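You operate a simulated robot arm through the tools that you are given. There is no shell and no other tool.

You are at the controls of a simulated robot arm. One attempt, no reset.

Task
Long carton 65 was scanned too early: press UNDO, scan small carton 56, then 65 again; dock the scanner.
Fine: use the orange scanner, scan nothing else and move no carton.

Only the result counts: the job must be done as asked and must still hold three seconds after the hand-in. Knocking over, shifting, dropping, spilling or breaking anything else fails it.

Robot
A 7-joint arm with a two-finger parallel gripper, fixed in place. Base frame: the origin is at the foot of the arm, x ahead of it, y to its left, z up; the work surface is at about z = 880. Units: mm, degrees, N and s.
Its first joint turns from -166.0 to 166.0 degrees. Payload 4.4 kg.
The TCP is the grasp point between the finger pads, 23 mm short of the fingertips. In the tool frame z runs along the fingers and y along their closing line. Largest opening 94 mm; finger width 38, thickness 10; the body of the gripper, 54 by 96 mm, starts 39 mm behind the TCP.
Orientation is told as [roll, pitch, yaw] about the base's x, y, z axes, in that order, counted from this pose: with the fingers straight down and closing along the base's y, the tool's x points along the base's -x, its y along +y and its z along -z.

Tools
- The arm moves only by the tool jog_arm. Its argument "targets" is a list of rows, each an object (a shift or turn left out is 0, a gripper value left out holds the last) with "linear": the shift along the tool's x, y, z in mm, a list of three; "delta_rot": the turn, a rotation vector about the tool's x, y, z in degrees, a list of three; "grip": the finger opening in mm, from 0 to 94. In form: [{"linear": [tx, ty, tz], "delta_rot": [wx, wy, wz], "grip": grip}, ...]. A call has 1 to 20 rows; each row shifts and turns the commanded pose from where the row before left it, along the tool's axes as they then stand. A row lasts 0.2 s, in which the tool goes at most 50 mm and 8.6 degrees; a call with a longer step from one row to the next is refused whole, and so is a gripper value outside its range. Where a pose cannot be reached the arm comes as near as it can. A force on the tool above 40 N (or 10 N above the force at the start of the call, whichever is more), or a blocked arm, ends the call early, and 0.2 s more pass. Each finger travels about 72 mm/s and halts on what it meets, pressing with about 31 N; the grip force reading is that of the motor and also rises with nothing between the fingers. The clock runs only during rows and for 0.2 s after the last one: add rows that do not move to give the fingers time. It gives the time, the measured TCP pose, the force on the tool (base axes), the opening and the grip force at its end, in the units of the frame above (readings bear some noise), with the torque about the TCP (base axes, N m) and any sound that the robot's microphone picked up.
- Cameras (640 x 400 px; columns grow to the right, rows downward): "scene" is fixed at [55.3, 657.5, 1730.8]; the picture's right is [-0.27, -0.96, 0.00], its down [-0.61, 0.17, -0.77] and it looks along [0.75, -0.21, -0.63] (base axes); focal length 333 px, centre (320, 200). "wrist" rides on the gripper at [86, 16, -74] in the tool frame; the picture's right is [-0.18, 0.98, 0.00], its down [-0.58, -0.11, -0.81] and it looks along [-0.79, -0.15, 0.59] (tool axes); focal length 243 px, centre (320, 200). There is no depth. A picture from a camera that has moved, and an enlarged one, comes with that camera's place and axes in the base frame and with its lens. The place of the scene camera against the robot may be out by one fixed shift of up to 25 mm in any direction.
- capture(camera): a new picture of that camera. It takes no simulated time.
- enlarge(camera, box): a new picture of the part [left, top, right, bottom] of that camera's present view, enlarged. It takes no simulated time.
- close_job(): hands the job in; it is judged then, once.

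Places have to be worked out from the pictures, the camera data and where the tool is seen. Open the gripper and draw the arm clear of the work before you hand the job in, unless the task says otherwise.

The tools are called after "Request:" by a JSON object that holds its "op" and its "data". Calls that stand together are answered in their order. jog_arm: Moves the arm, as the interface text tells. Its arguments: {"type":"object","properties":{"targets":{"type":"array"}},"required":["targets"]} The other tools are called the same way: capture (camera) takes a picture; enlarge (camera, box) takes an enlarged picture of a part of a camera's view; close_job () hands the job in.

At the start:

```text
clock: 0.0
tcp_pos: [836.7, 206.7, 1260.1]
ee_rot: [0.0, 0.0, 0.0]
wrist_force: [-0.9, -0.1, -0.3]
torque: [0.02, -0.03, -0.01]
gripper_width: 94.3
gripper_force: 0.1
```

scene: 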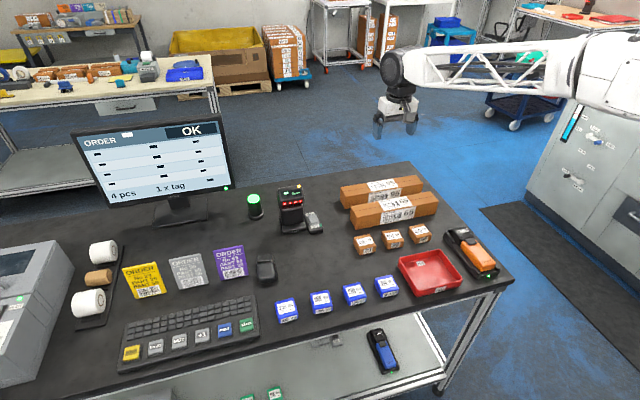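
wrist: 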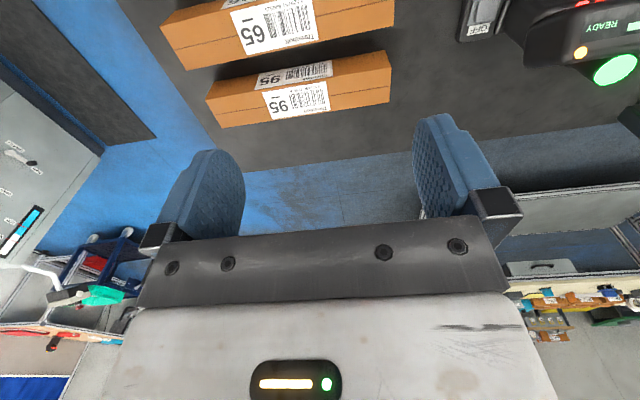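

I'll start by enlarging the scene view to identify the keys, cartons and scanner.

Request:
{"op": "enlarge", "data": {"camera": "scene", "box": [100, 280, 280, 380]}}

Request:
{"op": "enlarge", "data": {"camera": "scene", "box": [330, 160, 510, 310]}}

Request:
{"op": "enlarge", "data": {"camera": "scene", "box": [60, 110, 340, 290]}}

Request:
{"op": "enlarge", "data": {"camera": "scene", "box": [430, 215, 510, 285]}}

```text
3.56 times, centred on (190, 330) of scene
camera zoom: at [55.3, 657.5, 1730.8], right [-0.27, -0.96, 0.0], down [-0.61, 0.17, -0.77], along [0.75, -0.21, -0.63], focal length 1184 px, centre (782, -262)
```

zoom: 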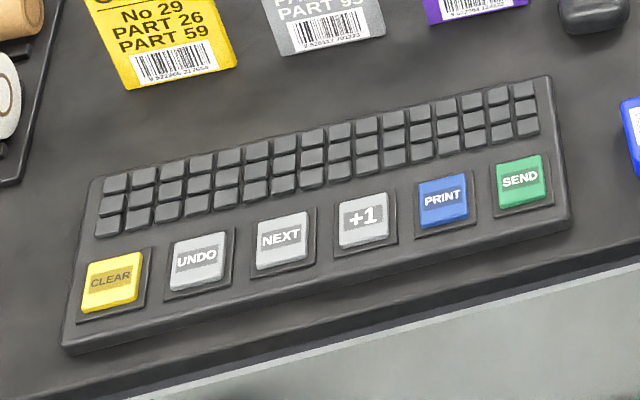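

```text
2.67 times, centred on (420, 235) of scene
camera zoom: at [55.3, 657.5, 1730.8], right [-0.27, -0.96, 0.0], down [-0.61, 0.17, -0.77], along [0.75, -0.21, -0.63], focal length 888 px, centre (53, 107)
```

zoom: 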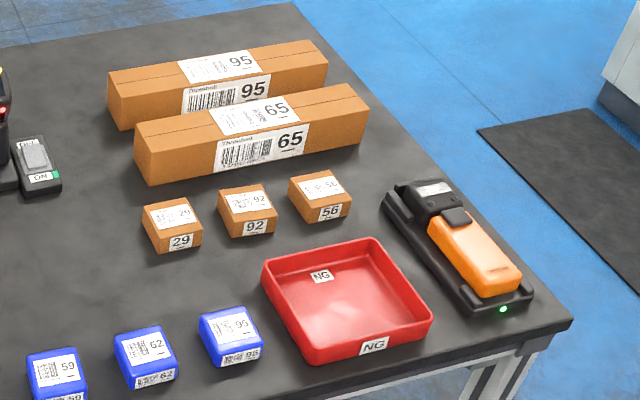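

```text
2.22 times, centred on (200, 200) of scene
camera zoom: at [55.3, 657.5, 1730.8], right [-0.27, -0.96, 0.0], down [-0.61, 0.17, -0.77], along [0.75, -0.21, -0.63], focal length 740 px, centre (587, 200)
```

zoom: 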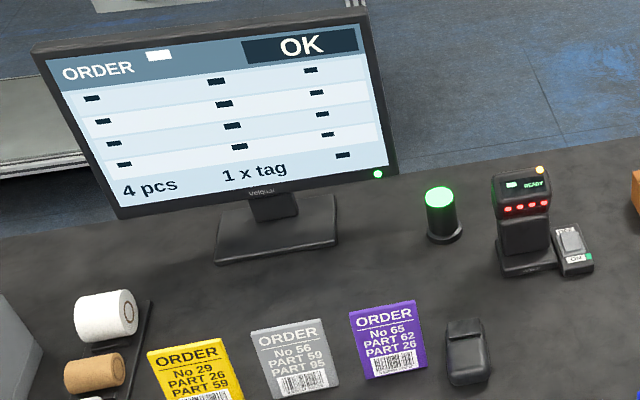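

```text
5.71 times, centred on (470, 250) of scene
camera zoom: at [55.3, 657.5, 1730.8], right [-0.27, -0.96, 0.0], down [-0.61, 0.17, -0.77], along [0.75, -0.21, -0.63], focal length 1902 px, centre (-537, -86)
```

zoom: 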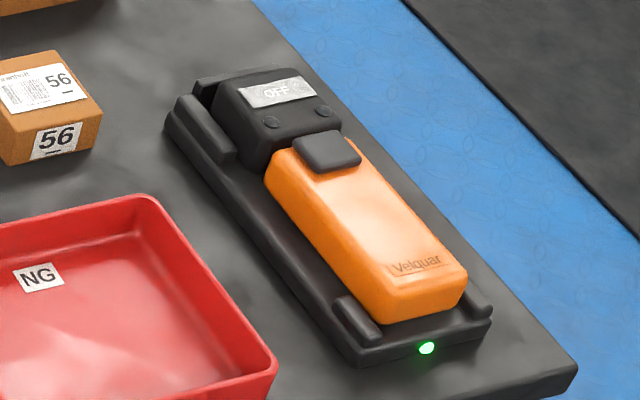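

Next I look closer at the fixed device with the switch, the monitor, the small puck, and the orange scanner's own display.

Request:
{"op": "enlarge", "data": {"camera": "scene", "box": [265, 175, 335, 240]}}

Request:
{"op": "enlarge", "data": {"camera": "scene", "box": [70, 110, 240, 210]}}

Request:
{"op": "enlarge", "data": {"camera": "scene", "box": [220, 180, 310, 300]}}

Request:
{"op": "enlarge", "data": {"camera": "wrist", "box": [440, 0, 640, 120]}}

Request:
{"op": "enlarge", "data": {"camera": "scene", "box": [340, 310, 420, 390]}}

Request:
{"op": "enlarge", "data": {"camera": "scene", "box": [345, 215, 435, 265]}}

```text
6.15 times, centred on (300, 208) of scene
camera zoom: at [55.3, 657.5, 1730.8], right [-0.27, -0.96, 0.0], down [-0.61, 0.17, -0.77], along [0.75, -0.21, -0.63], focal length 2049 px, centre (443, 154)
```

zoom: 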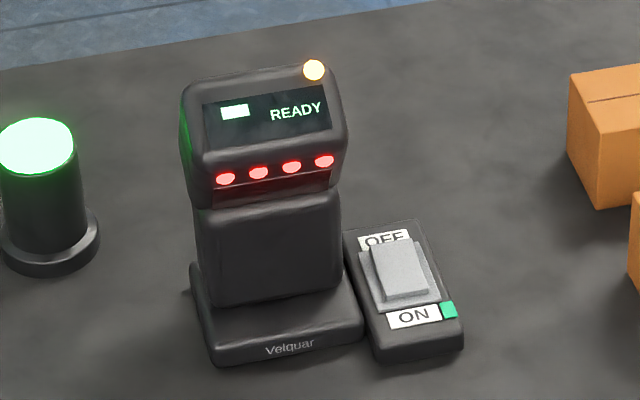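

```text
3.76 times, centred on (155, 160) of scene
camera zoom: at [55.3, 657.5, 1730.8], right [-0.27, -0.96, 0.0], down [-0.61, 0.17, -0.77], along [0.75, -0.21, -0.63], focal length 1253 px, centre (941, 351)
```

zoom: 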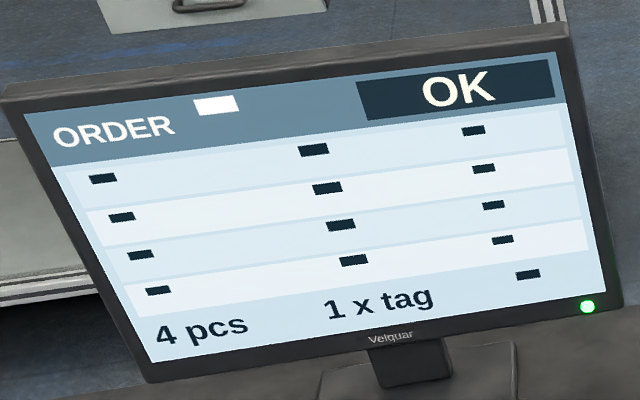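

```text
3.33 times, centred on (265, 240) of scene
camera zoom: at [55.3, 657.5, 1730.8], right [-0.27, -0.96, 0.0], down [-0.61, 0.17, -0.77], along [0.75, -0.21, -0.63], focal length 1110 px, centre (503, 67)
```

zoom: 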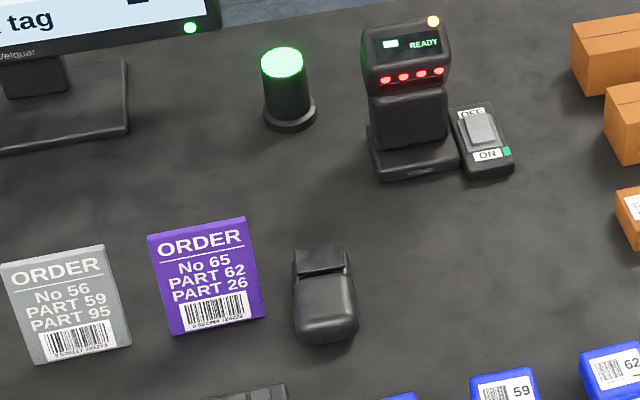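

```text
3.20 times, centred on (540, 60) of wrist
camera zoom: at [749.4, 223.5, 1334.1], right [0.18, 0.98, 0.0], down [0.58, -0.11, 0.81], along [0.79, -0.15, -0.59], focal length 776 px, centre (-384, 648)
```

zoom: 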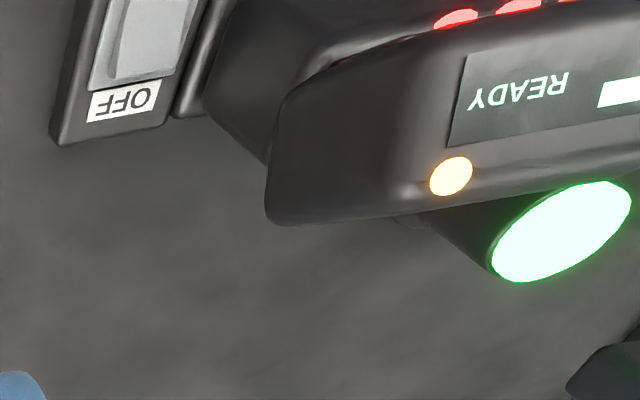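

```text
5.00 times, centred on (380, 350) of scene
camera zoom: at [55.3, 657.5, 1730.8], right [-0.27, -0.96, 0.0], down [-0.61, 0.17, -0.77], along [0.75, -0.21, -0.63], focal length 1665 px, centre (20, -550)
```

zoom: 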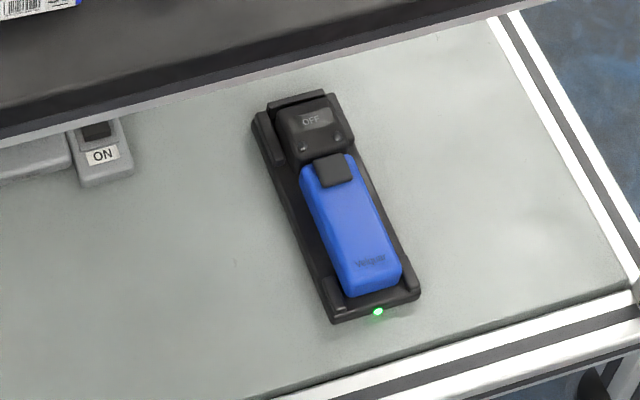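

```text
7.11 times, centred on (390, 240) of scene
camera zoom: at [55.3, 657.5, 1730.8], right [-0.27, -0.96, 0.0], down [-0.61, 0.17, -0.77], along [0.75, -0.21, -0.63], focal length 2368 px, centre (-178, -84)
```

zoom: 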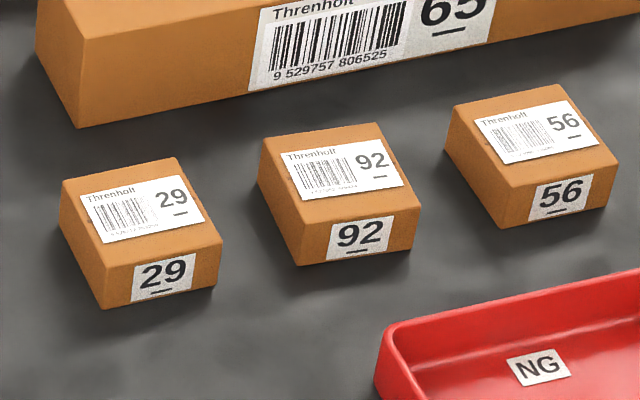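

The layout is clear: the orange scanner is docked at roughly (635, -18), carton 56 is near (750, 100), 65 is near (880, 150), and UNDO is far left near (577, 947). I'll move the wrist camera over the scanner to see its shape and trigger.

Request:
{"op": "jog_arm", "data": {"targets": [{"linear": [30, -27, 16]}, {"linear": [30, -27, 16]}, {"linear": [30, -27, 16]}, {"linear": [30, -27, 16]}, {"linear": [30, -27, 16]}, {"linear": [30, -27, 16]}, {"linear": [30, -27, 16]}, {"linear": [30, -27, 16]}, {}]}}

Request:
{"op": "capture", "data": {"camera": "wrist"}}

Request:
{"op": "capture", "data": {"camera": "scene"}}

```text
clock: 2.0
tcp_pos: [595.1, -8.4, 1132.4]
ee_rot: [0.0, 0.0, -0.1]
wrist_force: [-0.3, 0.3, 0.2]
torque: [-0.03, -0.01, -0.01]
gripper_width: 94.0
gripper_force: 0.0
```

```text
taken
camera wrist: at [508.9, 7.0, 1206.4], right [0.18, 0.98, 0.0], down [0.58, -0.11, 0.81], along [0.79, -0.15, -0.59], focal length 243 px, centre (320, 200)
```

wrist: 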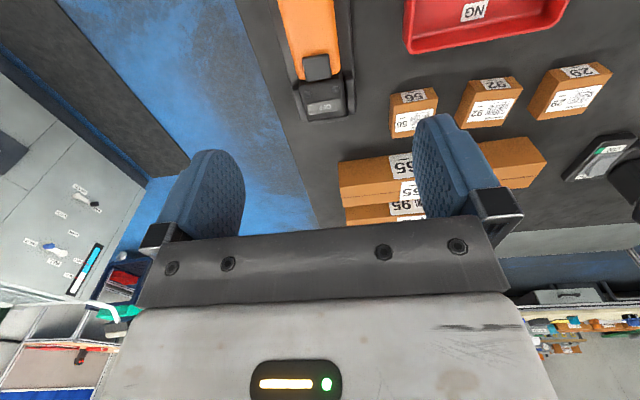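

```text
taken
```

scene: 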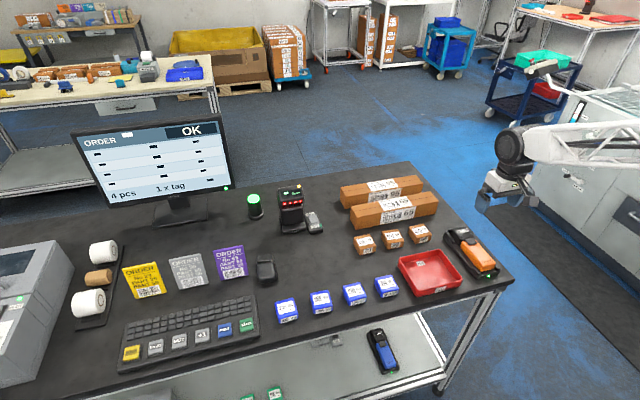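

The scanner is visible at the top of the wrist view; I enlarge it along with the cartons.

Request:
{"op": "enlarge", "data": {"camera": "wrist", "box": [250, 0, 400, 130]}}

Request:
{"op": "enlarge", "data": {"camera": "wrist", "box": [330, 50, 630, 230]}}

```text
3.08 times, centred on (325, 65) of wrist
camera zoom: at [508.9, 7.0, 1206.4], right [0.18, 0.98, 0.0], down [0.58, -0.11, 0.81], along [0.79, -0.15, -0.59], focal length 746 px, centre (305, 615)
```

zoom: 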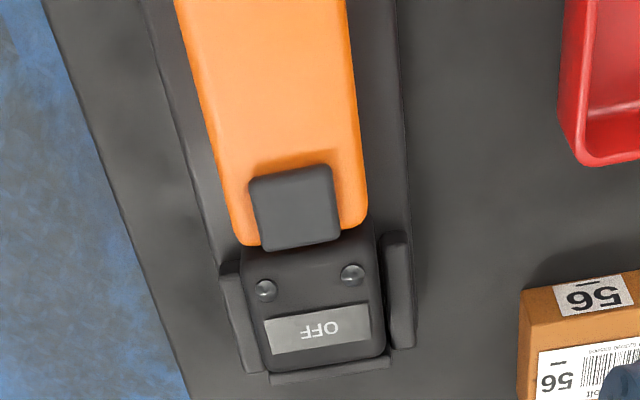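

```text
2.13 times, centred on (480, 140) of wrist
camera zoom: at [508.9, 7.0, 1206.4], right [0.18, 0.98, 0.0], down [0.58, -0.11, 0.81], along [0.79, -0.15, -0.59], focal length 518 px, centre (-21, 328)
```

zoom: 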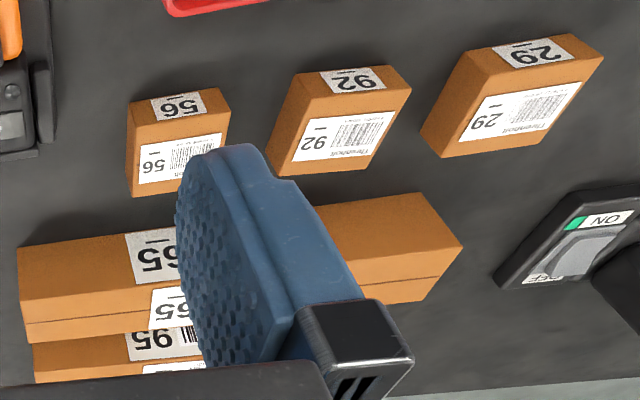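

The scanner has a black button on top at the neck and the head sits in a lipped dock. I want a side view of it, so I go low on its left side, turning the camera to face it.

Request:
{"op": "jog_arm", "data": {"targets": [{"linear": [-10.75, 19.25, 32]}, {"linear": [-10.75, 19.25, 32]}, {"linear": [-10.75, 19.25, 32]}, {"linear": [-10.75, 19.25, 32]}, {"delta_rot": [0, 0, 8.18]}, {"delta_rot": [0, 0, 8.18]}, {"delta_rot": [0, 0, 8.18]}, {"delta_rot": [0, 0, 8.18]}, {"delta_rot": [0, 0, 8.18]}, {"delta_rot": [0, 0, 8.18]}, {"delta_rot": [0, 0, 8.18]}, {"delta_rot": [0, 0, 8.18]}, {"delta_rot": [0, 0, 8.18]}, {"delta_rot": [0, 0, 8.18]}, {"delta_rot": [0, 0, 8.18]}, {"delta_rot": [0, -7.6, 0]}, {"delta_rot": [0, -7.6, 0]}, {"delta_rot": [0, -7.6, 0]}, {"delta_rot": [0, -7.6, 0]}, {"delta_rot": [0, -7.6, 0]}]}}

Request:
{"op": "capture", "data": {"camera": "wrist"}}

Request:
{"op": "capture", "data": {"camera": "scene"}}

```text
clock: 6.2
tcp_pos: [640.1, 67.0, 1005.4]
ee_rot: [0.1, -38.2, -90.0]
wrist_force: [-0.3, 0.4, -0.4]
torque: [-0.01, 0.04, 0.01]
gripper_width: 94.2
gripper_force: 0.2
```

```text
taken
camera wrist: at [655.4, 182.2, 1009.2], right [0.98, -0.15, 0.11], down [-0.11, 0.04, 0.99], along [-0.15, -0.99, 0.02], focal length 243 px, centre (320, 200)
```

wrist: 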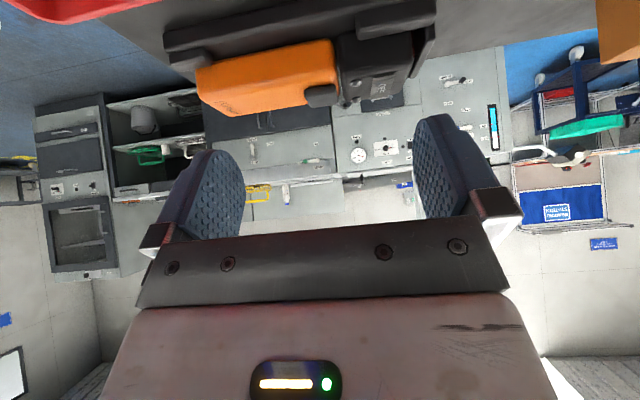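

```text
taken
```

scene: 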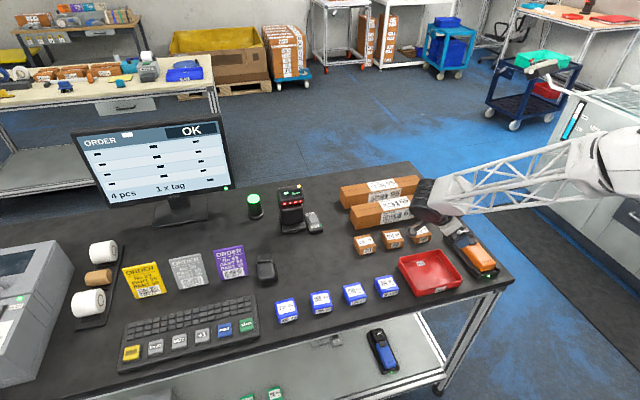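

A good side view, upside down. Enlarging the scanner.

Request:
{"op": "enlarge", "data": {"camera": "wrist", "box": [150, 0, 450, 140]}}

Request:
{"op": "enlarge", "data": {"camera": "wrist", "box": [290, 0, 450, 110]}}

```text
2.13 times, centred on (300, 70) of wrist
camera zoom: at [655.4, 182.2, 1009.2], right [0.98, -0.15, 0.11], down [-0.11, 0.04, 0.99], along [-0.15, -0.99, 0.02], focal length 518 px, centre (363, 477)
```

zoom: 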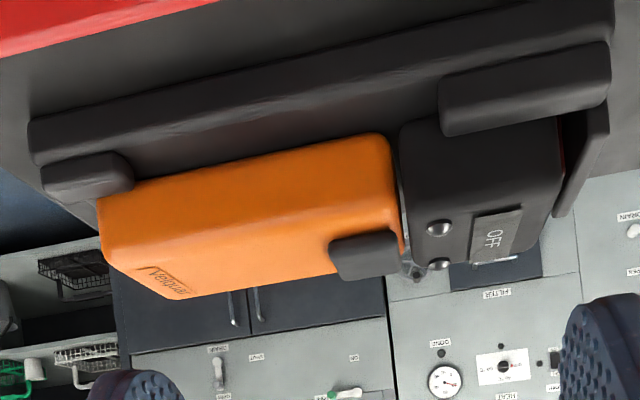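

```text
3.64 times, centred on (370, 55) of wrist
camera zoom: at [655.4, 182.2, 1009.2], right [0.98, -0.15, 0.11], down [-0.11, 0.04, 0.99], along [-0.15, -0.99, 0.02], focal length 882 px, centre (138, 727)
```

zoom: 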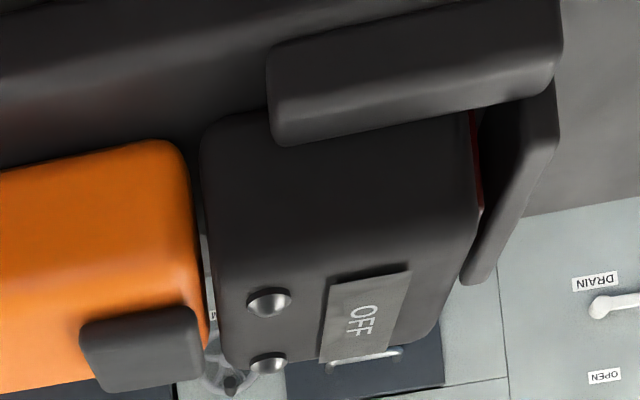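

The scanner's red window is at the +x end of the head, with handle raised in the dock. UNDO must come first, so I return the tool upright, lift, and then travel left toward the keyboard for a closer look.

Request:
{"op": "jog_arm", "data": {"targets": [{"delta_rot": [0, 7.64, 0]}, {"delta_rot": [0, 7.64, 0]}, {"delta_rot": [0, 7.64, 0]}, {"delta_rot": [0, 7.64, 0]}, {"delta_rot": [0, 7.64, 0]}, {"linear": [0, 0, -30], "delta_rot": [0, 0, -8.18]}, {"linear": [0, 0, -30], "delta_rot": [0, 0, -8.18]}, {"linear": [0, 0, -30], "delta_rot": [0, 0, -8.18]}, {"linear": [0, 0, -30], "delta_rot": [0, 0, -8.18]}, {"linear": [0, 0, -30], "delta_rot": [0, 0, -8.18]}, {"delta_rot": [0, 0, -8.18]}, {"delta_rot": [0, 0, -8.18]}, {"delta_rot": [0, 0, -8.18]}, {"delta_rot": [0, 0, -8.18]}, {"delta_rot": [0, 0, -8.18]}, {"delta_rot": [0, 0, -8.18]}]}}

Request:
{"op": "jog_arm", "data": {"targets": [{"linear": [12.1, 45.6, 0]}, {"linear": [12.1, 45.6, 0]}, {"linear": [12.1, 45.6, 0]}, {"linear": [12.1, 45.6, 0]}, {"linear": [12.1, 45.6, 0]}, {"linear": [12.1, 45.6, 0]}, {"linear": [12.1, 45.6, 0]}, {"linear": [12.1, 45.6, 0]}, {"linear": [12.1, 45.6, 0]}, {"linear": [12.1, 45.6, 0]}, {"linear": [12.1, 45.6, 0]}, {"linear": [12.1, 45.6, 0]}, {"linear": [12.1, 45.6, 0]}, {"linear": [12.1, 45.6, 0]}, {"linear": [12.1, 45.6, 0]}]}}

Request:
{"op": "jog_arm", "data": {"targets": [{"delta_rot": [0, 0, -8.37]}, {"delta_rot": [0, 0, -8.37]}, {"delta_rot": [0, 0, -8.37]}, {"delta_rot": [0, 0, -8.37]}, {"delta_rot": [0, 0, -8.37]}, {"delta_rot": [0, 0, -8.37]}, {"delta_rot": [0, 0, -8.37]}, {}]}}

Request:
{"op": "capture", "data": {"camera": "wrist"}}

Request:
{"op": "capture", "data": {"camera": "scene"}}

```text
clock: 9.6
tcp_pos: [638.6, 68.3, 1154.0]
ee_rot: [0.2, 0.0, 0.1]
wrist_force: [-0.5, 0.2, 1.0]
torque: [-0.01, 0.0, -0.02]
gripper_width: 94.2
gripper_force: 0.0
```

```text
clock: 12.8
tcp_pos: [458.5, 751.1, 1158.1]
ee_rot: [0.3, 0.0, 0.0]
wrist_force: [-0.5, 0.3, -0.5]
torque: [0.01, -0.03, 0.02]
gripper_width: 94.3
gripper_force: 0.1
```

```text
clock: 14.6
tcp_pos: [458.0, 751.7, 1155.9]
ee_rot: [0.2, -0.3, 58.7]
wrist_force: [-0.7, 0.3, -0.5]
torque: [0.0, -0.03, -0.03]
gripper_width: 94.0
gripper_force: 0.1
```

```text
taken
camera wrist: at [398.8, 685.5, 1230.3], right [-0.74, 0.67, 0.0], down [0.4, 0.44, 0.81], along [0.54, 0.6, -0.59], focal length 243 px, centre (320, 200)
```

wrist: 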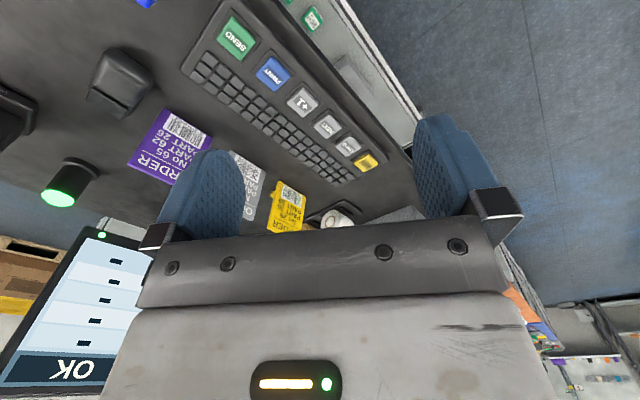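

```text
taken
```

scene: 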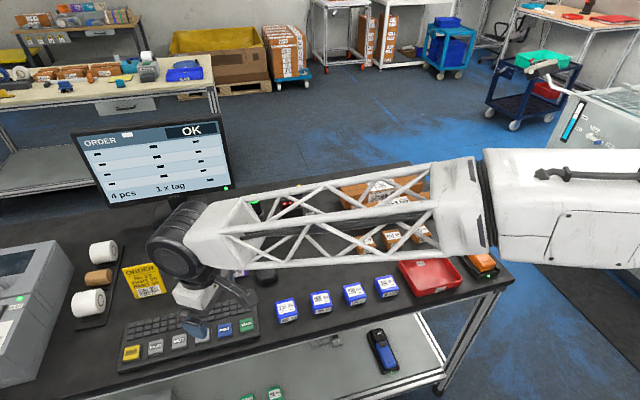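

Request:
{"op": "enlarge", "data": {"camera": "wrist", "box": [180, 0, 440, 220]}}

```text
1.82 times, centred on (310, 110) of wrist
camera zoom: at [398.8, 685.5, 1230.3], right [-0.74, 0.67, 0.0], down [0.4, 0.44, 0.81], along [0.54, 0.6, -0.59], focal length 441 px, centre (338, 364)
```

zoom: 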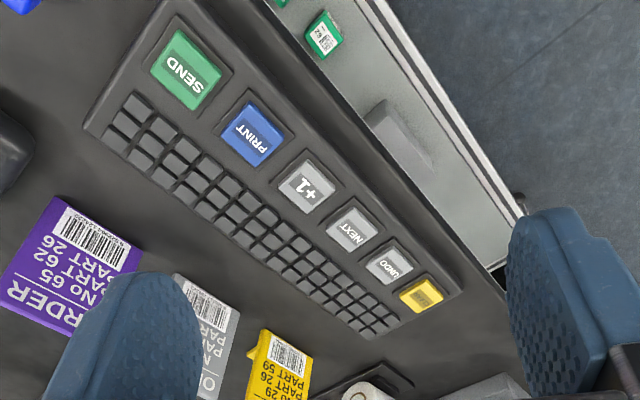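

UNDO comes out at about (551, 928) from the wrist view, with key pitch ~55 mm along y (SEND at y=707, CLEAR at y=983). That's ~1080 mm from the base, so I close the fingers, tilt outward 38° and come to ~60 mm above the key.

Request:
{"op": "jog_arm", "data": {"targets": [{"delta_rot": [0, -7.6, 0], "grip": 0}, {"delta_rot": [0, -7.6, 0]}, {"delta_rot": [0, -7.6, 0]}, {"delta_rot": [0, -7.6, 0]}, {"delta_rot": [0, -7.6, 0]}, {"linear": [-9.72, 2.02, 41.65]}, {"linear": [-9.72, 2.02, 41.65]}, {"linear": [-9.72, 2.02, 41.65]}, {"linear": [-9.72, 2.02, 41.65]}, {"linear": [-9.72, 2.02, 41.65]}, {"linear": [-9.72, 2.02, 41.65]}, {}, {}]}}

Request:
{"op": "capture", "data": {"camera": "wrist"}}

Request:
{"op": "capture", "data": {"camera": "scene"}}

```text
clock: 17.4
tcp_pos: [551.4, 930.1, 997.5]
ee_rot: [0.0, -38.2, 58.5]
wrist_force: [0.6, 0.1, -0.5]
torque: [-0.01, 0.03, -0.02]
gripper_width: 0.1
gripper_force: 30.9
```

```text
taken
camera wrist: at [478.1, 840.5, 1002.3], right [-0.76, 0.64, 0.12], down [0.07, -0.09, 0.99], along [0.64, 0.77, 0.02], focal length 243 px, centre (320, 200)
```

wrist: 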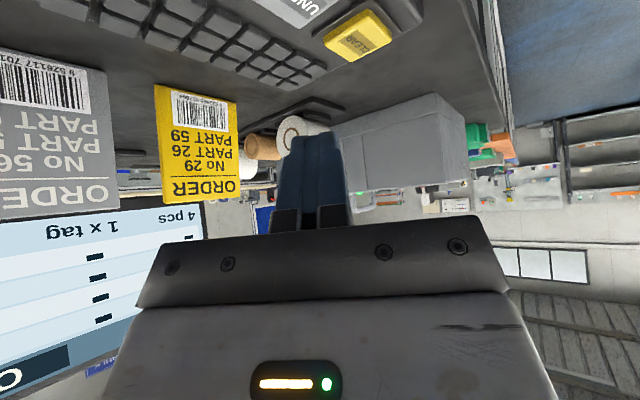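

```text
taken
```

scene: 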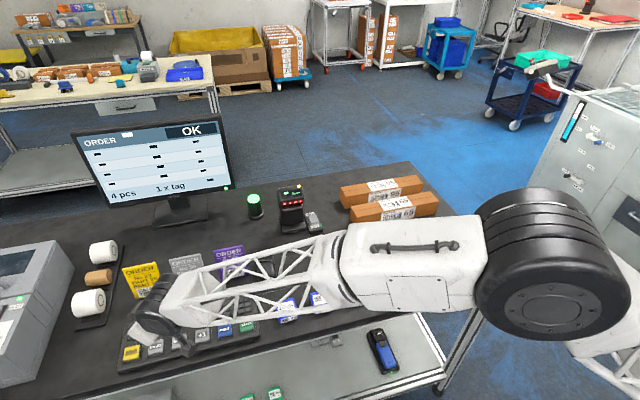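

The pose is reached exactly; two-view agreement puts the key top at z≈905, so the fingertip is about 65 mm above UNDO. I descend 56 mm and check the picture before pressing.

Request:
{"op": "jog_arm", "data": {"targets": [{"linear": [11.54, 0, 14.67]}, {"linear": [11.54, 0, 14.67]}, {"linear": [11.54, 0, 14.67]}, {}]}}

Request:
{"op": "enlarge", "data": {"camera": "scene", "box": [100, 280, 280, 380]}}

Request:
{"op": "capture", "data": {"camera": "wrist"}}

```text
clock: 18.4
tcp_pos: [552.3, 929.6, 940.2]
ee_rot: [0.0, -38.1, 58.5]
wrist_force: [0.0, -0.3, -0.5]
torque: [0.01, 0.01, 0.02]
gripper_width: 0.2
gripper_force: 30.8
```

```text
3.56 times, centred on (190, 330) of scene
camera zoom: at [55.3, 657.5, 1730.8], right [-0.27, -0.96, 0.0], down [-0.61, 0.17, -0.77], along [0.75, -0.21, -0.63], focal length 1184 px, centre (782, -262)
```

zoom: 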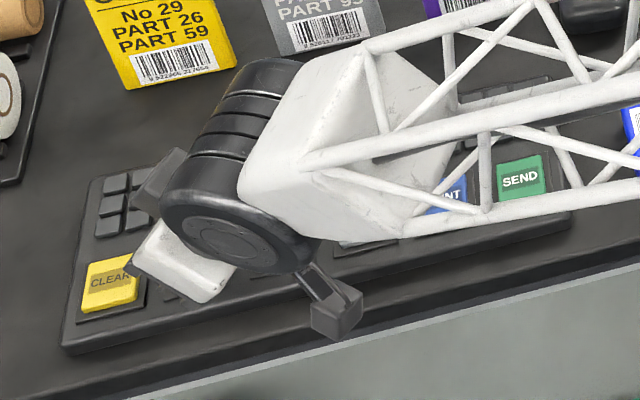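

```text
taken
camera wrist: at [478.0, 840.2, 944.9], right [-0.76, 0.64, 0.12], down [0.07, -0.09, 0.99], along [0.64, 0.77, 0.02], focal length 243 px, centre (320, 200)
```

wrist: 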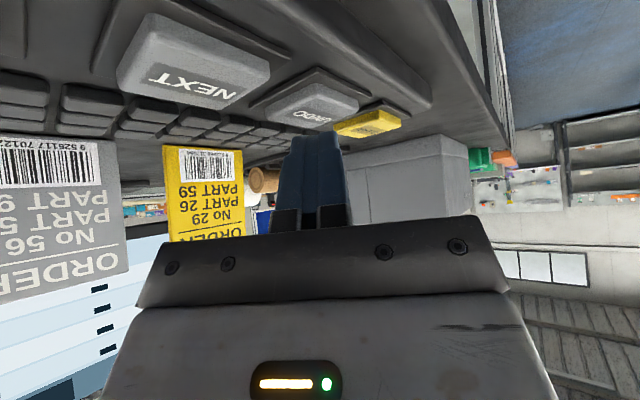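

Finger is aligned over UNDO with a ~10 mm gap. Descending in small steps until contact shows up in the force.

Request:
{"op": "jog_arm", "data": {"targets": [{"linear": [1.85, 0, 2.36]}, {"linear": [1.85, 0, 2.36]}, {"linear": [1.85, 0, 2.36]}, {}]}}

Request:
{"op": "capture", "data": {"camera": "wrist"}}

```text
clock: 19.4
tcp_pos: [552.0, 929.5, 931.8]
ee_rot: [0.1, -38.1, 58.6]
wrist_force: [1.6, 2.0, 5.6]
torque: [0.04, -0.06, 0.0]
gripper_width: 0.0
gripper_force: 31.0
heard: click
```

```text
taken
camera wrist: at [478.1, 840.2, 936.3], right [-0.76, 0.64, 0.12], down [0.07, -0.09, 0.99], along [0.64, 0.77, 0.03], focal length 243 px, centre (320, 200)
```

wrist: 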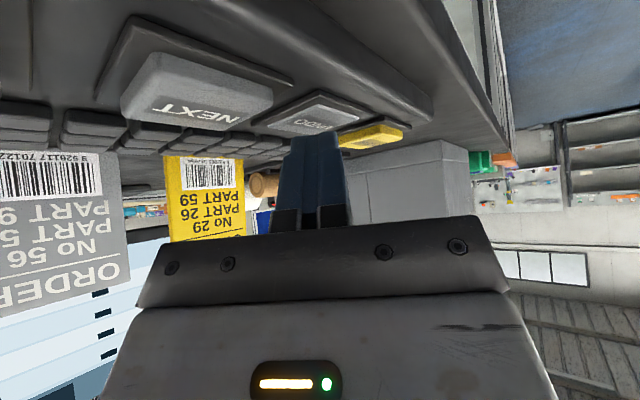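

A click was heard and UNDO is visibly depressed, with 6 N on the tool. I now lift straight off and check the monitor.

Request:
{"op": "jog_arm", "data": {"targets": [{"linear": [-6.2, 0, -7.9]}, {"linear": [-18.5, 0, -23.6]}, {"linear": [-18.5, 0, -23.6]}, {"linear": [-18.5, 0, -23.6]}, {"linear": [-18.5, 0, -23.6]}, {"linear": [-18.5, 0, -23.6]}, {"linear": [-18.5, 0, -23.6]}, {}]}}

Request:
{"op": "enlarge", "data": {"camera": "scene", "box": [70, 110, 340, 250]}}

Request:
{"op": "capture", "data": {"camera": "wrist"}}

```text
clock: 21.2
tcp_pos: [552.5, 928.9, 1120.4]
ee_rot: [0.1, -38.2, 58.5]
wrist_force: [0.3, 0.1, 0.2]
torque: [-0.02, 0.02, -0.02]
gripper_width: 0.0
gripper_force: 30.9
```

```text
2.37 times, centred on (205, 180) of scene
camera zoom: at [55.3, 657.5, 1730.8], right [-0.27, -0.96, 0.0], down [-0.61, 0.17, -0.77], along [0.75, -0.21, -0.63], focal length 789 px, centre (593, 247)
```

zoom: 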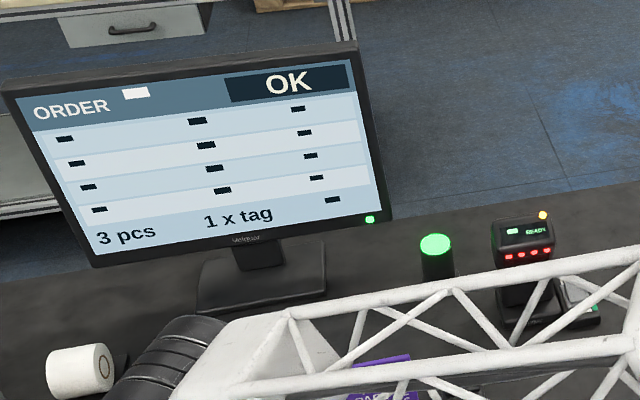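

```text
taken
camera wrist: at [477.9, 839.1, 1125.1], right [-0.76, 0.64, 0.12], down [0.07, -0.09, 0.99], along [0.64, 0.77, 0.02], focal length 243 px, centre (320, 200)
```

wrist: 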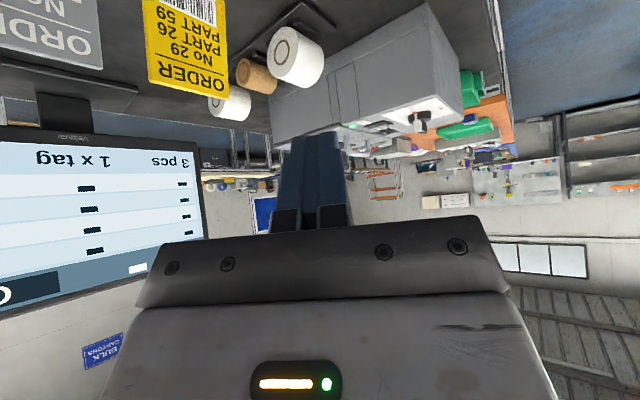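

UNDO registered: the count went from 4 pcs to 3 pcs. I bring the tool upright, return to zero yaw, open the gripper and travel back over the orange scanner.

Request:
{"op": "jog_arm", "data": {"targets": [{"delta_rot": [0, 7.64, 0]}, {"delta_rot": [0, 7.64, 0]}, {"delta_rot": [0, 7.64, 0]}, {"delta_rot": [0, 7.64, 0]}, {"delta_rot": [0, 7.64, 0]}, {"delta_rot": [0, 0, 8.36], "grip": 94}, {"delta_rot": [0, 0, 8.36]}, {"delta_rot": [0, 0, 8.36]}, {"delta_rot": [0, 0, 8.36]}, {"delta_rot": [0, 0, 8.36]}, {"delta_rot": [0, 0, 8.36]}, {"delta_rot": [0, 0, 8.36]}]}}

Request:
{"op": "jog_arm", "data": {"targets": [{"linear": [-2.5, -47.5, 0]}, {"linear": [-2.5, -47.5, 0]}, {"linear": [-2.5, -47.5, 0]}, {"linear": [-2.5, -47.5, 0]}, {"linear": [-2.5, -47.5, 0]}, {"linear": [-2.5, -47.5, 0]}, {"linear": [-2.5, -47.5, 0]}, {"linear": [-2.5, -47.5, 0]}, {"linear": [-2.5, -47.5, 0]}, {"linear": [-2.5, -47.5, 0]}, {"linear": [-2.5, -47.5, 0]}, {"linear": [-2.5, -47.5, 0]}, {"linear": [-2.5, -47.5, 0]}, {"linear": [-2.5, -47.5, 0]}, {"linear": [-2.5, -47.5, 0]}, {"linear": [-2.5, -47.5, 0]}, {"linear": [-2.5, -47.5, 0]}, {"linear": [-2.5, -47.5, 0]}, {"linear": [-2.5, -47.5, 0]}, {"linear": [-2.5, -47.5, 0]}]}}

Request:
{"op": "jog_arm", "data": {"targets": [{"linear": [0, 0, 28]}, {"linear": [0, 0, 28]}, {"linear": [0, 0, 28]}, {}]}}

Request:
{"op": "capture", "data": {"camera": "wrist"}}

Request:
{"op": "enlarge", "data": {"camera": "wrist", "box": [180, 0, 420, 150]}}

```text
clock: 23.8
tcp_pos: [551.5, 929.0, 1120.8]
ee_rot: [0.0, 0.2, 0.1]
wrist_force: [0.8, 0.1, 0.2]
torque: [0.0, 0.01, 0.02]
gripper_width: 94.0
gripper_force: 0.2
```

```text
clock: 28.0
tcp_pos: [601.1, -21.1, 1120.0]
ee_rot: [0.0, 0.1, 0.1]
wrist_force: [0.4, 0.8, -0.2]
torque: [0.03, 0.0, -0.02]
gripper_width: 93.8
gripper_force: 0.1
```

```text
clock: 29.0
tcp_pos: [601.1, -20.6, 1036.0]
ee_rot: [0.0, 0.2, 0.0]
wrist_force: [0.0, -0.3, 0.0]
torque: [-0.03, -0.01, -0.03]
gripper_width: 93.9
gripper_force: 0.0
```

```text
taken
camera wrist: at [515.5, -5.0, 1110.7], right [0.18, 0.98, 0.0], down [0.58, -0.11, 0.81], along [0.79, -0.15, -0.59], focal length 243 px, centre (320, 200)
```

wrist: 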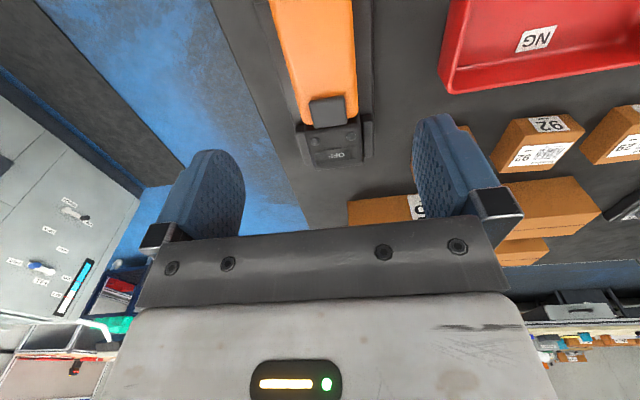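

```text
2.67 times, centred on (300, 75) of wrist
camera zoom: at [515.5, -5.0, 1110.7], right [0.18, 0.98, 0.0], down [0.58, -0.11, 0.81], along [0.79, -0.15, -0.59], focal length 647 px, centre (373, 533)
```

zoom: 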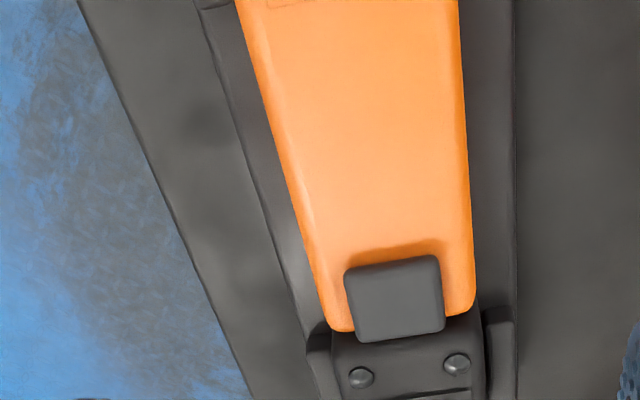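

The handle measures ~50 mm wide, centred at y≈-19, parallel to x, spanning x 542–649 with bottom near z=900 above a tray top at ~893. I descend around it at x≈605 with fingertips staying just above the tray, then look before closing.

Request:
{"op": "jog_arm", "data": {"targets": [{"linear": [-2, 0.8, 30], "grip": 84}, {"linear": [-2, 0.8, 30]}, {"linear": [0, 0, 28]}, {"linear": [0, 0, 10]}, {"linear": [0, 0, 8]}, {"linear": [0, 0, 6]}, {}]}}

Request:
{"op": "capture", "data": {"camera": "wrist"}}

Request:
{"op": "enlarge", "data": {"camera": "scene", "box": [420, 190, 540, 290]}}

```text
clock: 30.6
tcp_pos: [607.3, -18.9, 924.5]
ee_rot: [-0.1, 0.1, 0.0]
wrist_force: [-0.1, 0.7, -0.6]
torque: [0.02, -0.01, -0.01]
gripper_width: 83.9
gripper_force: 0.0
```

```text
taken
camera wrist: at [519.7, -3.4, 998.8], right [0.18, 0.98, 0.0], down [0.58, -0.11, 0.81], along [0.79, -0.15, -0.59], focal length 243 px, centre (320, 200)
```

wrist: 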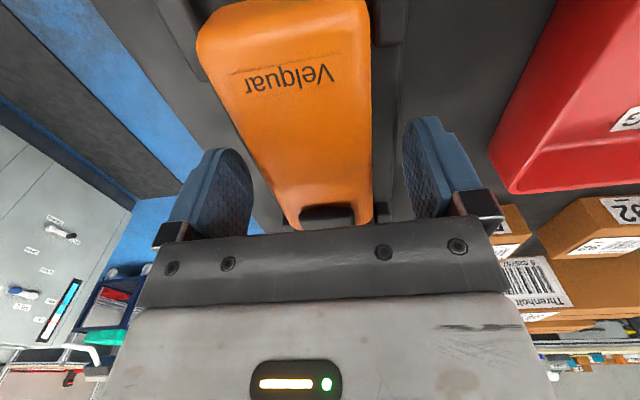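

```text
4.00 times, centred on (480, 240) of scene
camera zoom: at [55.3, 657.5, 1730.8], right [-0.27, -0.96, 0.0], down [-0.61, 0.17, -0.77], along [0.75, -0.21, -0.63], focal length 1332 px, centre (-320, 40)
```

zoom: 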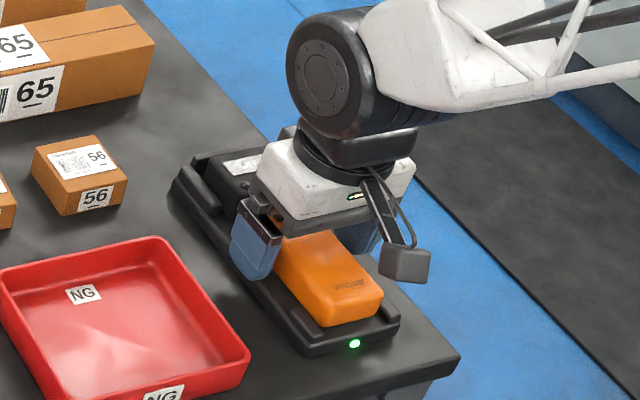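

The fingers straddle the handle evenly. Closing the gripper on it.

Request:
{"op": "jog_arm", "data": {"targets": [{"grip": 60}, {"grip": 20}, {}, {}, {}]}}

Request:
{"op": "capture", "data": {"camera": "wrist"}}

```text
clock: 31.8
tcp_pos: [606.5, -19.0, 924.8]
ee_rot: [-0.1, 0.0, 0.1]
wrist_force: [0.0, -0.1, 0.5]
torque: [0.01, -0.11, -0.01]
gripper_width: 52.0
gripper_force: 30.4
```

```text
taken
camera wrist: at [519.7, -3.4, 998.9], right [0.18, 0.98, 0.0], down [0.58, -0.11, 0.81], along [0.79, -0.15, -0.59], focal length 243 px, centre (320, 200)
```

wrist: 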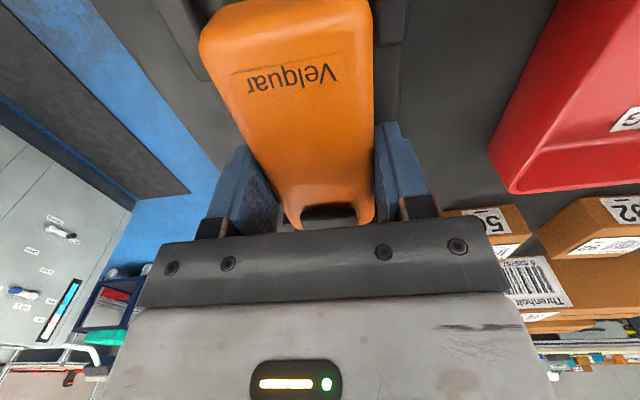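

Firm grip at 52 mm. I lift slowly straight up and check the scanner's display and the monitor.

Request:
{"op": "jog_arm", "data": {"targets": [{"linear": [0, 0, -5]}, {"linear": [0, 0, -10]}, {"linear": [0, 0, -20]}, {"linear": [0, 0, -30]}, {"linear": [0, 0, -30]}, {}]}}

Request:
{"op": "enlarge", "data": {"camera": "scene", "box": [400, 160, 540, 290]}}

Request:
{"op": "enlarge", "data": {"camera": "scene", "box": [60, 110, 330, 250]}}

Request:
{"op": "capture", "data": {"camera": "wrist"}}

```text
clock: 33.2
tcp_pos: [605.5, -19.6, 1019.8]
ee_rot: [0.1, 0.1, 0.1]
wrist_force: [0.0, -0.3, -1.8]
torque: [0.0, 0.07, 0.04]
gripper_width: 51.9
gripper_force: 30.4
```

```text
3.08 times, centred on (470, 225) of scene
camera zoom: at [55.3, 657.5, 1730.8], right [-0.27, -0.96, 0.0], down [-0.61, 0.17, -0.77], along [0.75, -0.21, -0.63], focal length 1024 px, centre (-142, 123)
```

zoom: 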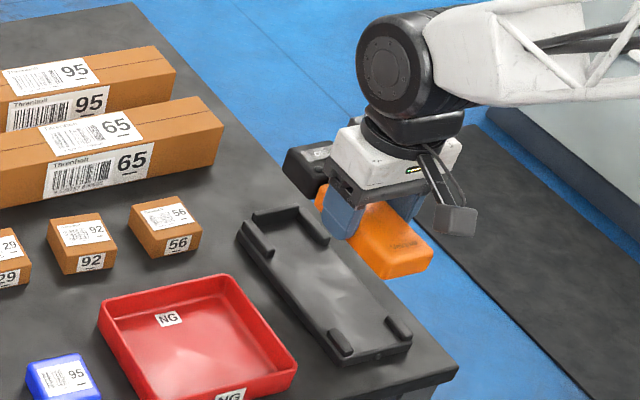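

```text
2.37 times, centred on (195, 180) of scene
camera zoom: at [55.3, 657.5, 1730.8], right [-0.27, -0.96, 0.0], down [-0.61, 0.17, -0.77], along [0.75, -0.21, -0.63], focal length 789 px, centre (616, 247)
```

zoom: 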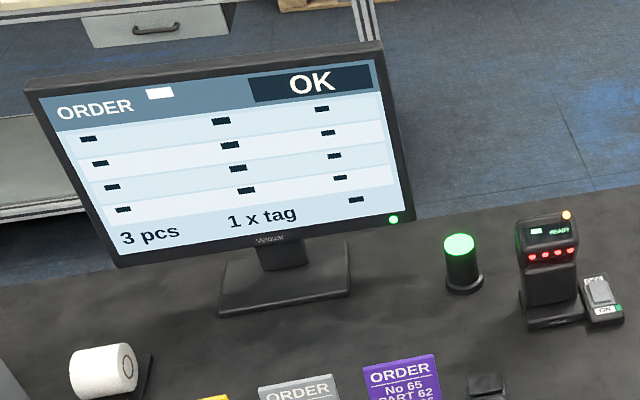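

```text
taken
camera wrist: at [519.0, -3.3, 1093.8], right [0.18, 0.98, 0.0], down [0.58, -0.11, 0.81], along [0.79, -0.15, -0.59], focal length 243 px, centre (320, 200)
```

wrist: 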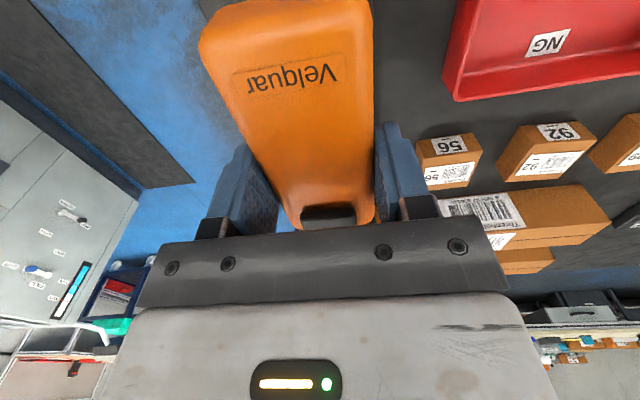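

The scanner lifted cleanly. Zooming on its head display.

Request:
{"op": "enlarge", "data": {"camera": "scene", "box": [450, 190, 550, 260]}}

Request:
{"op": "enlarge", "data": {"camera": "scene", "box": [455, 200, 495, 230]}}

```text
5.71 times, centred on (500, 225) of scene
camera zoom: at [55.3, 657.5, 1730.8], right [-0.27, -0.96, 0.0], down [-0.61, 0.17, -0.77], along [0.75, -0.21, -0.63], focal length 1902 px, centre (-709, 57)
```

zoom: 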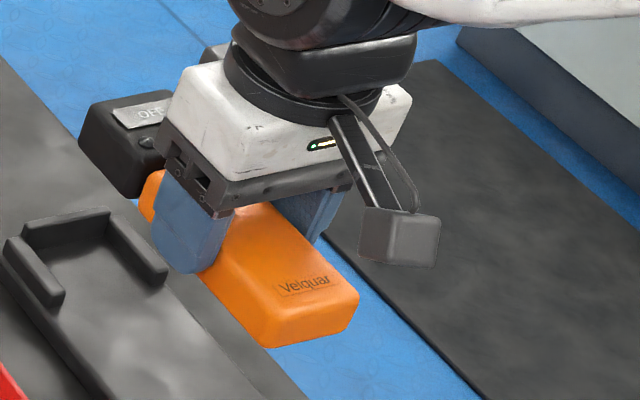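

```text
13.33 times, centred on (475, 215) of scene
camera zoom: at [55.3, 657.5, 1730.8], right [-0.27, -0.96, 0.0], down [-0.61, 0.17, -0.77], along [0.75, -0.21, -0.63], focal length 4439 px, centre (-1747, 0)
```

zoom: 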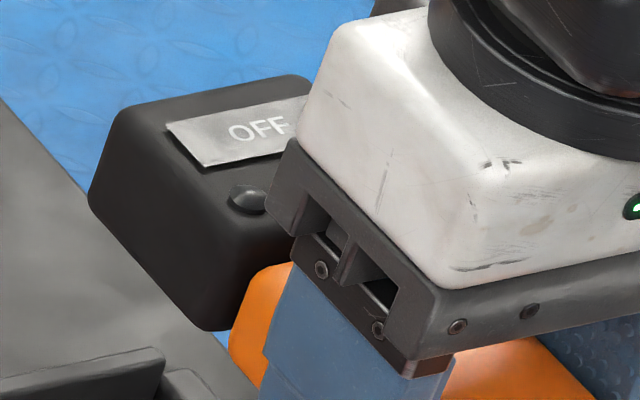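

The display still reads OFF after undocking. Before deciding how the trigger works, I'll test the aiming pose: carton 56's barcode is at about (741, 108, 913) on its top, so I move over and pitch the head down toward it, watching sound and the display.

Request:
{"op": "jog_arm", "data": {"targets": [{"linear": [-11.1, 31.9, -15]}, {"linear": [-11.1, 31.9, -15]}, {"linear": [-11.1, 31.9, -15]}, {"linear": [-11.1, 31.9, -15]}, {"delta_rot": [0, 7.86, 0]}, {"delta_rot": [0, 7.86, 0]}, {"delta_rot": [0, 7.86, 0]}, {"delta_rot": [0, 7.86, 0]}, {"delta_rot": [0, 7.86, 0]}, {"delta_rot": [0, 7.86, 0]}, {"delta_rot": [0, 7.86, 0]}, {}]}}

Request:
{"op": "capture", "data": {"camera": "scene"}}

Request:
{"op": "enlarge", "data": {"camera": "scene", "box": [350, 160, 510, 270]}}

Request:
{"op": "capture", "data": {"camera": "wrist"}}

```text
clock: 35.8
tcp_pos: [650.9, 108.8, 1079.1]
ee_rot: [0.0, 55.2, 0.1]
wrist_force: [-0.2, 0.2, -2.4]
torque: [0.01, -0.01, 0.02]
gripper_width: 51.7
gripper_force: 30.9
```

```text
taken
```

scene: 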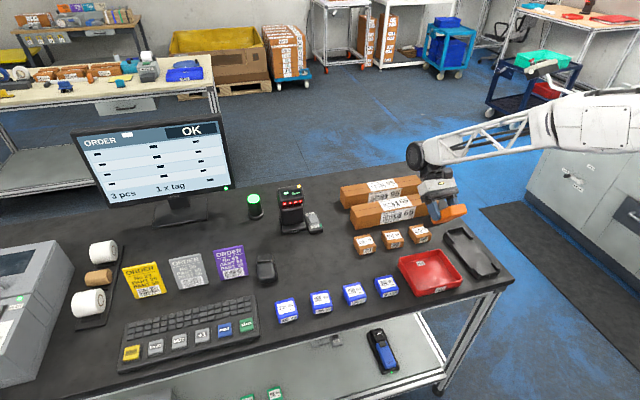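

```text
3.64 times, centred on (430, 215) of scene
camera zoom: at [55.3, 657.5, 1730.8], right [-0.27, -0.96, 0.0], down [-0.61, 0.17, -0.77], along [0.75, -0.21, -0.63], focal length 1211 px, centre (-80, 146)
```

zoom: 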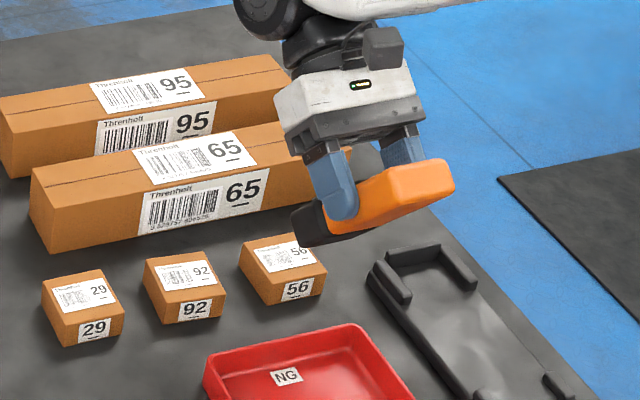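

```text
taken
camera wrist: at [662.7, 124.0, 1192.8], right [0.1, 0.98, -0.15], down [0.99, -0.11, -0.02], along [-0.03, -0.15, -0.99], focal length 243 px, centre (320, 200)
```

wrist: 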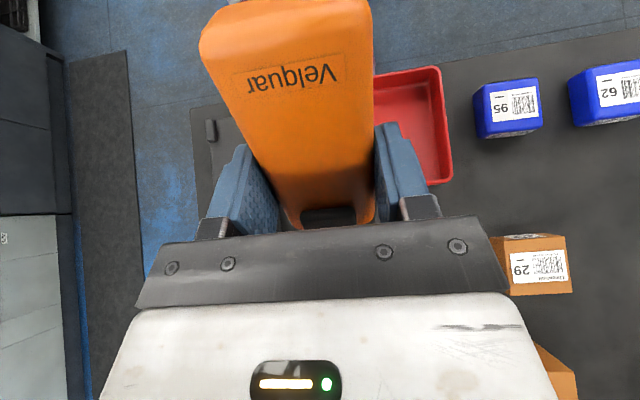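

The pose is well reached, and nothing has read at ~90 mm. I advance 20 mm along the scanner axis, hold for a second and listen.

Request:
{"op": "jog_arm", "data": {"targets": [{"linear": [-10, 0, 0]}, {"linear": [-10, 0, 0]}, {}, {}, {}, {}, {}]}}

Request:
{"op": "enlarge", "data": {"camera": "scene", "box": [380, 190, 480, 260]}}

Request:
{"op": "enlarge", "data": {"camera": "wrist", "box": [180, 0, 460, 260]}}

```text
clock: 37.4
tcp_pos: [662.9, 107.5, 1063.8]
ee_rot: [0.1, 55.1, 0.1]
wrist_force: [0.9, 0.6, -2.4]
torque: [-0.02, 0.02, 0.0]
gripper_width: 51.7
gripper_force: 31.0
```

```text
5.71 times, centred on (430, 225) of scene
camera zoom: at [55.3, 657.5, 1730.8], right [-0.27, -0.96, 0.0], down [-0.61, 0.17, -0.77], along [0.75, -0.21, -0.63], focal length 1902 px, centre (-309, 57)
```

zoom: 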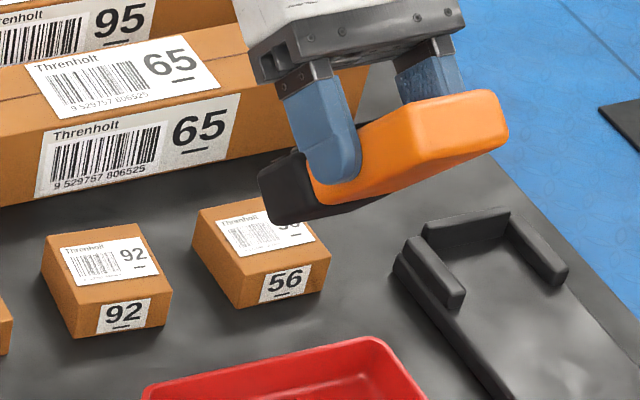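

```text
1.54 times, centred on (320, 130) of wrist
camera zoom: at [674.2, 123.7, 1176.1], right [0.1, 0.98, -0.15], down [0.99, -0.11, -0.02], along [-0.03, -0.15, -0.99], focal length 373 px, centre (320, 308)
```

zoom: 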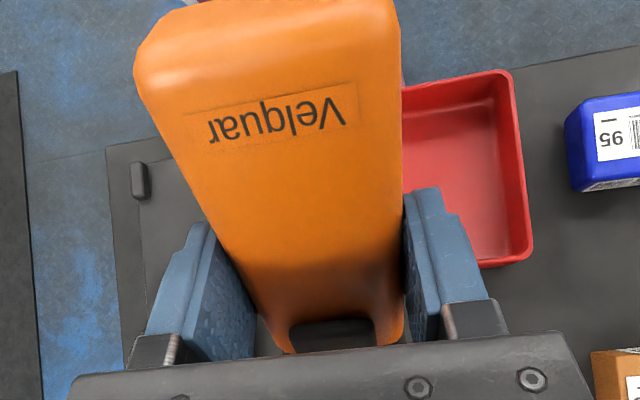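

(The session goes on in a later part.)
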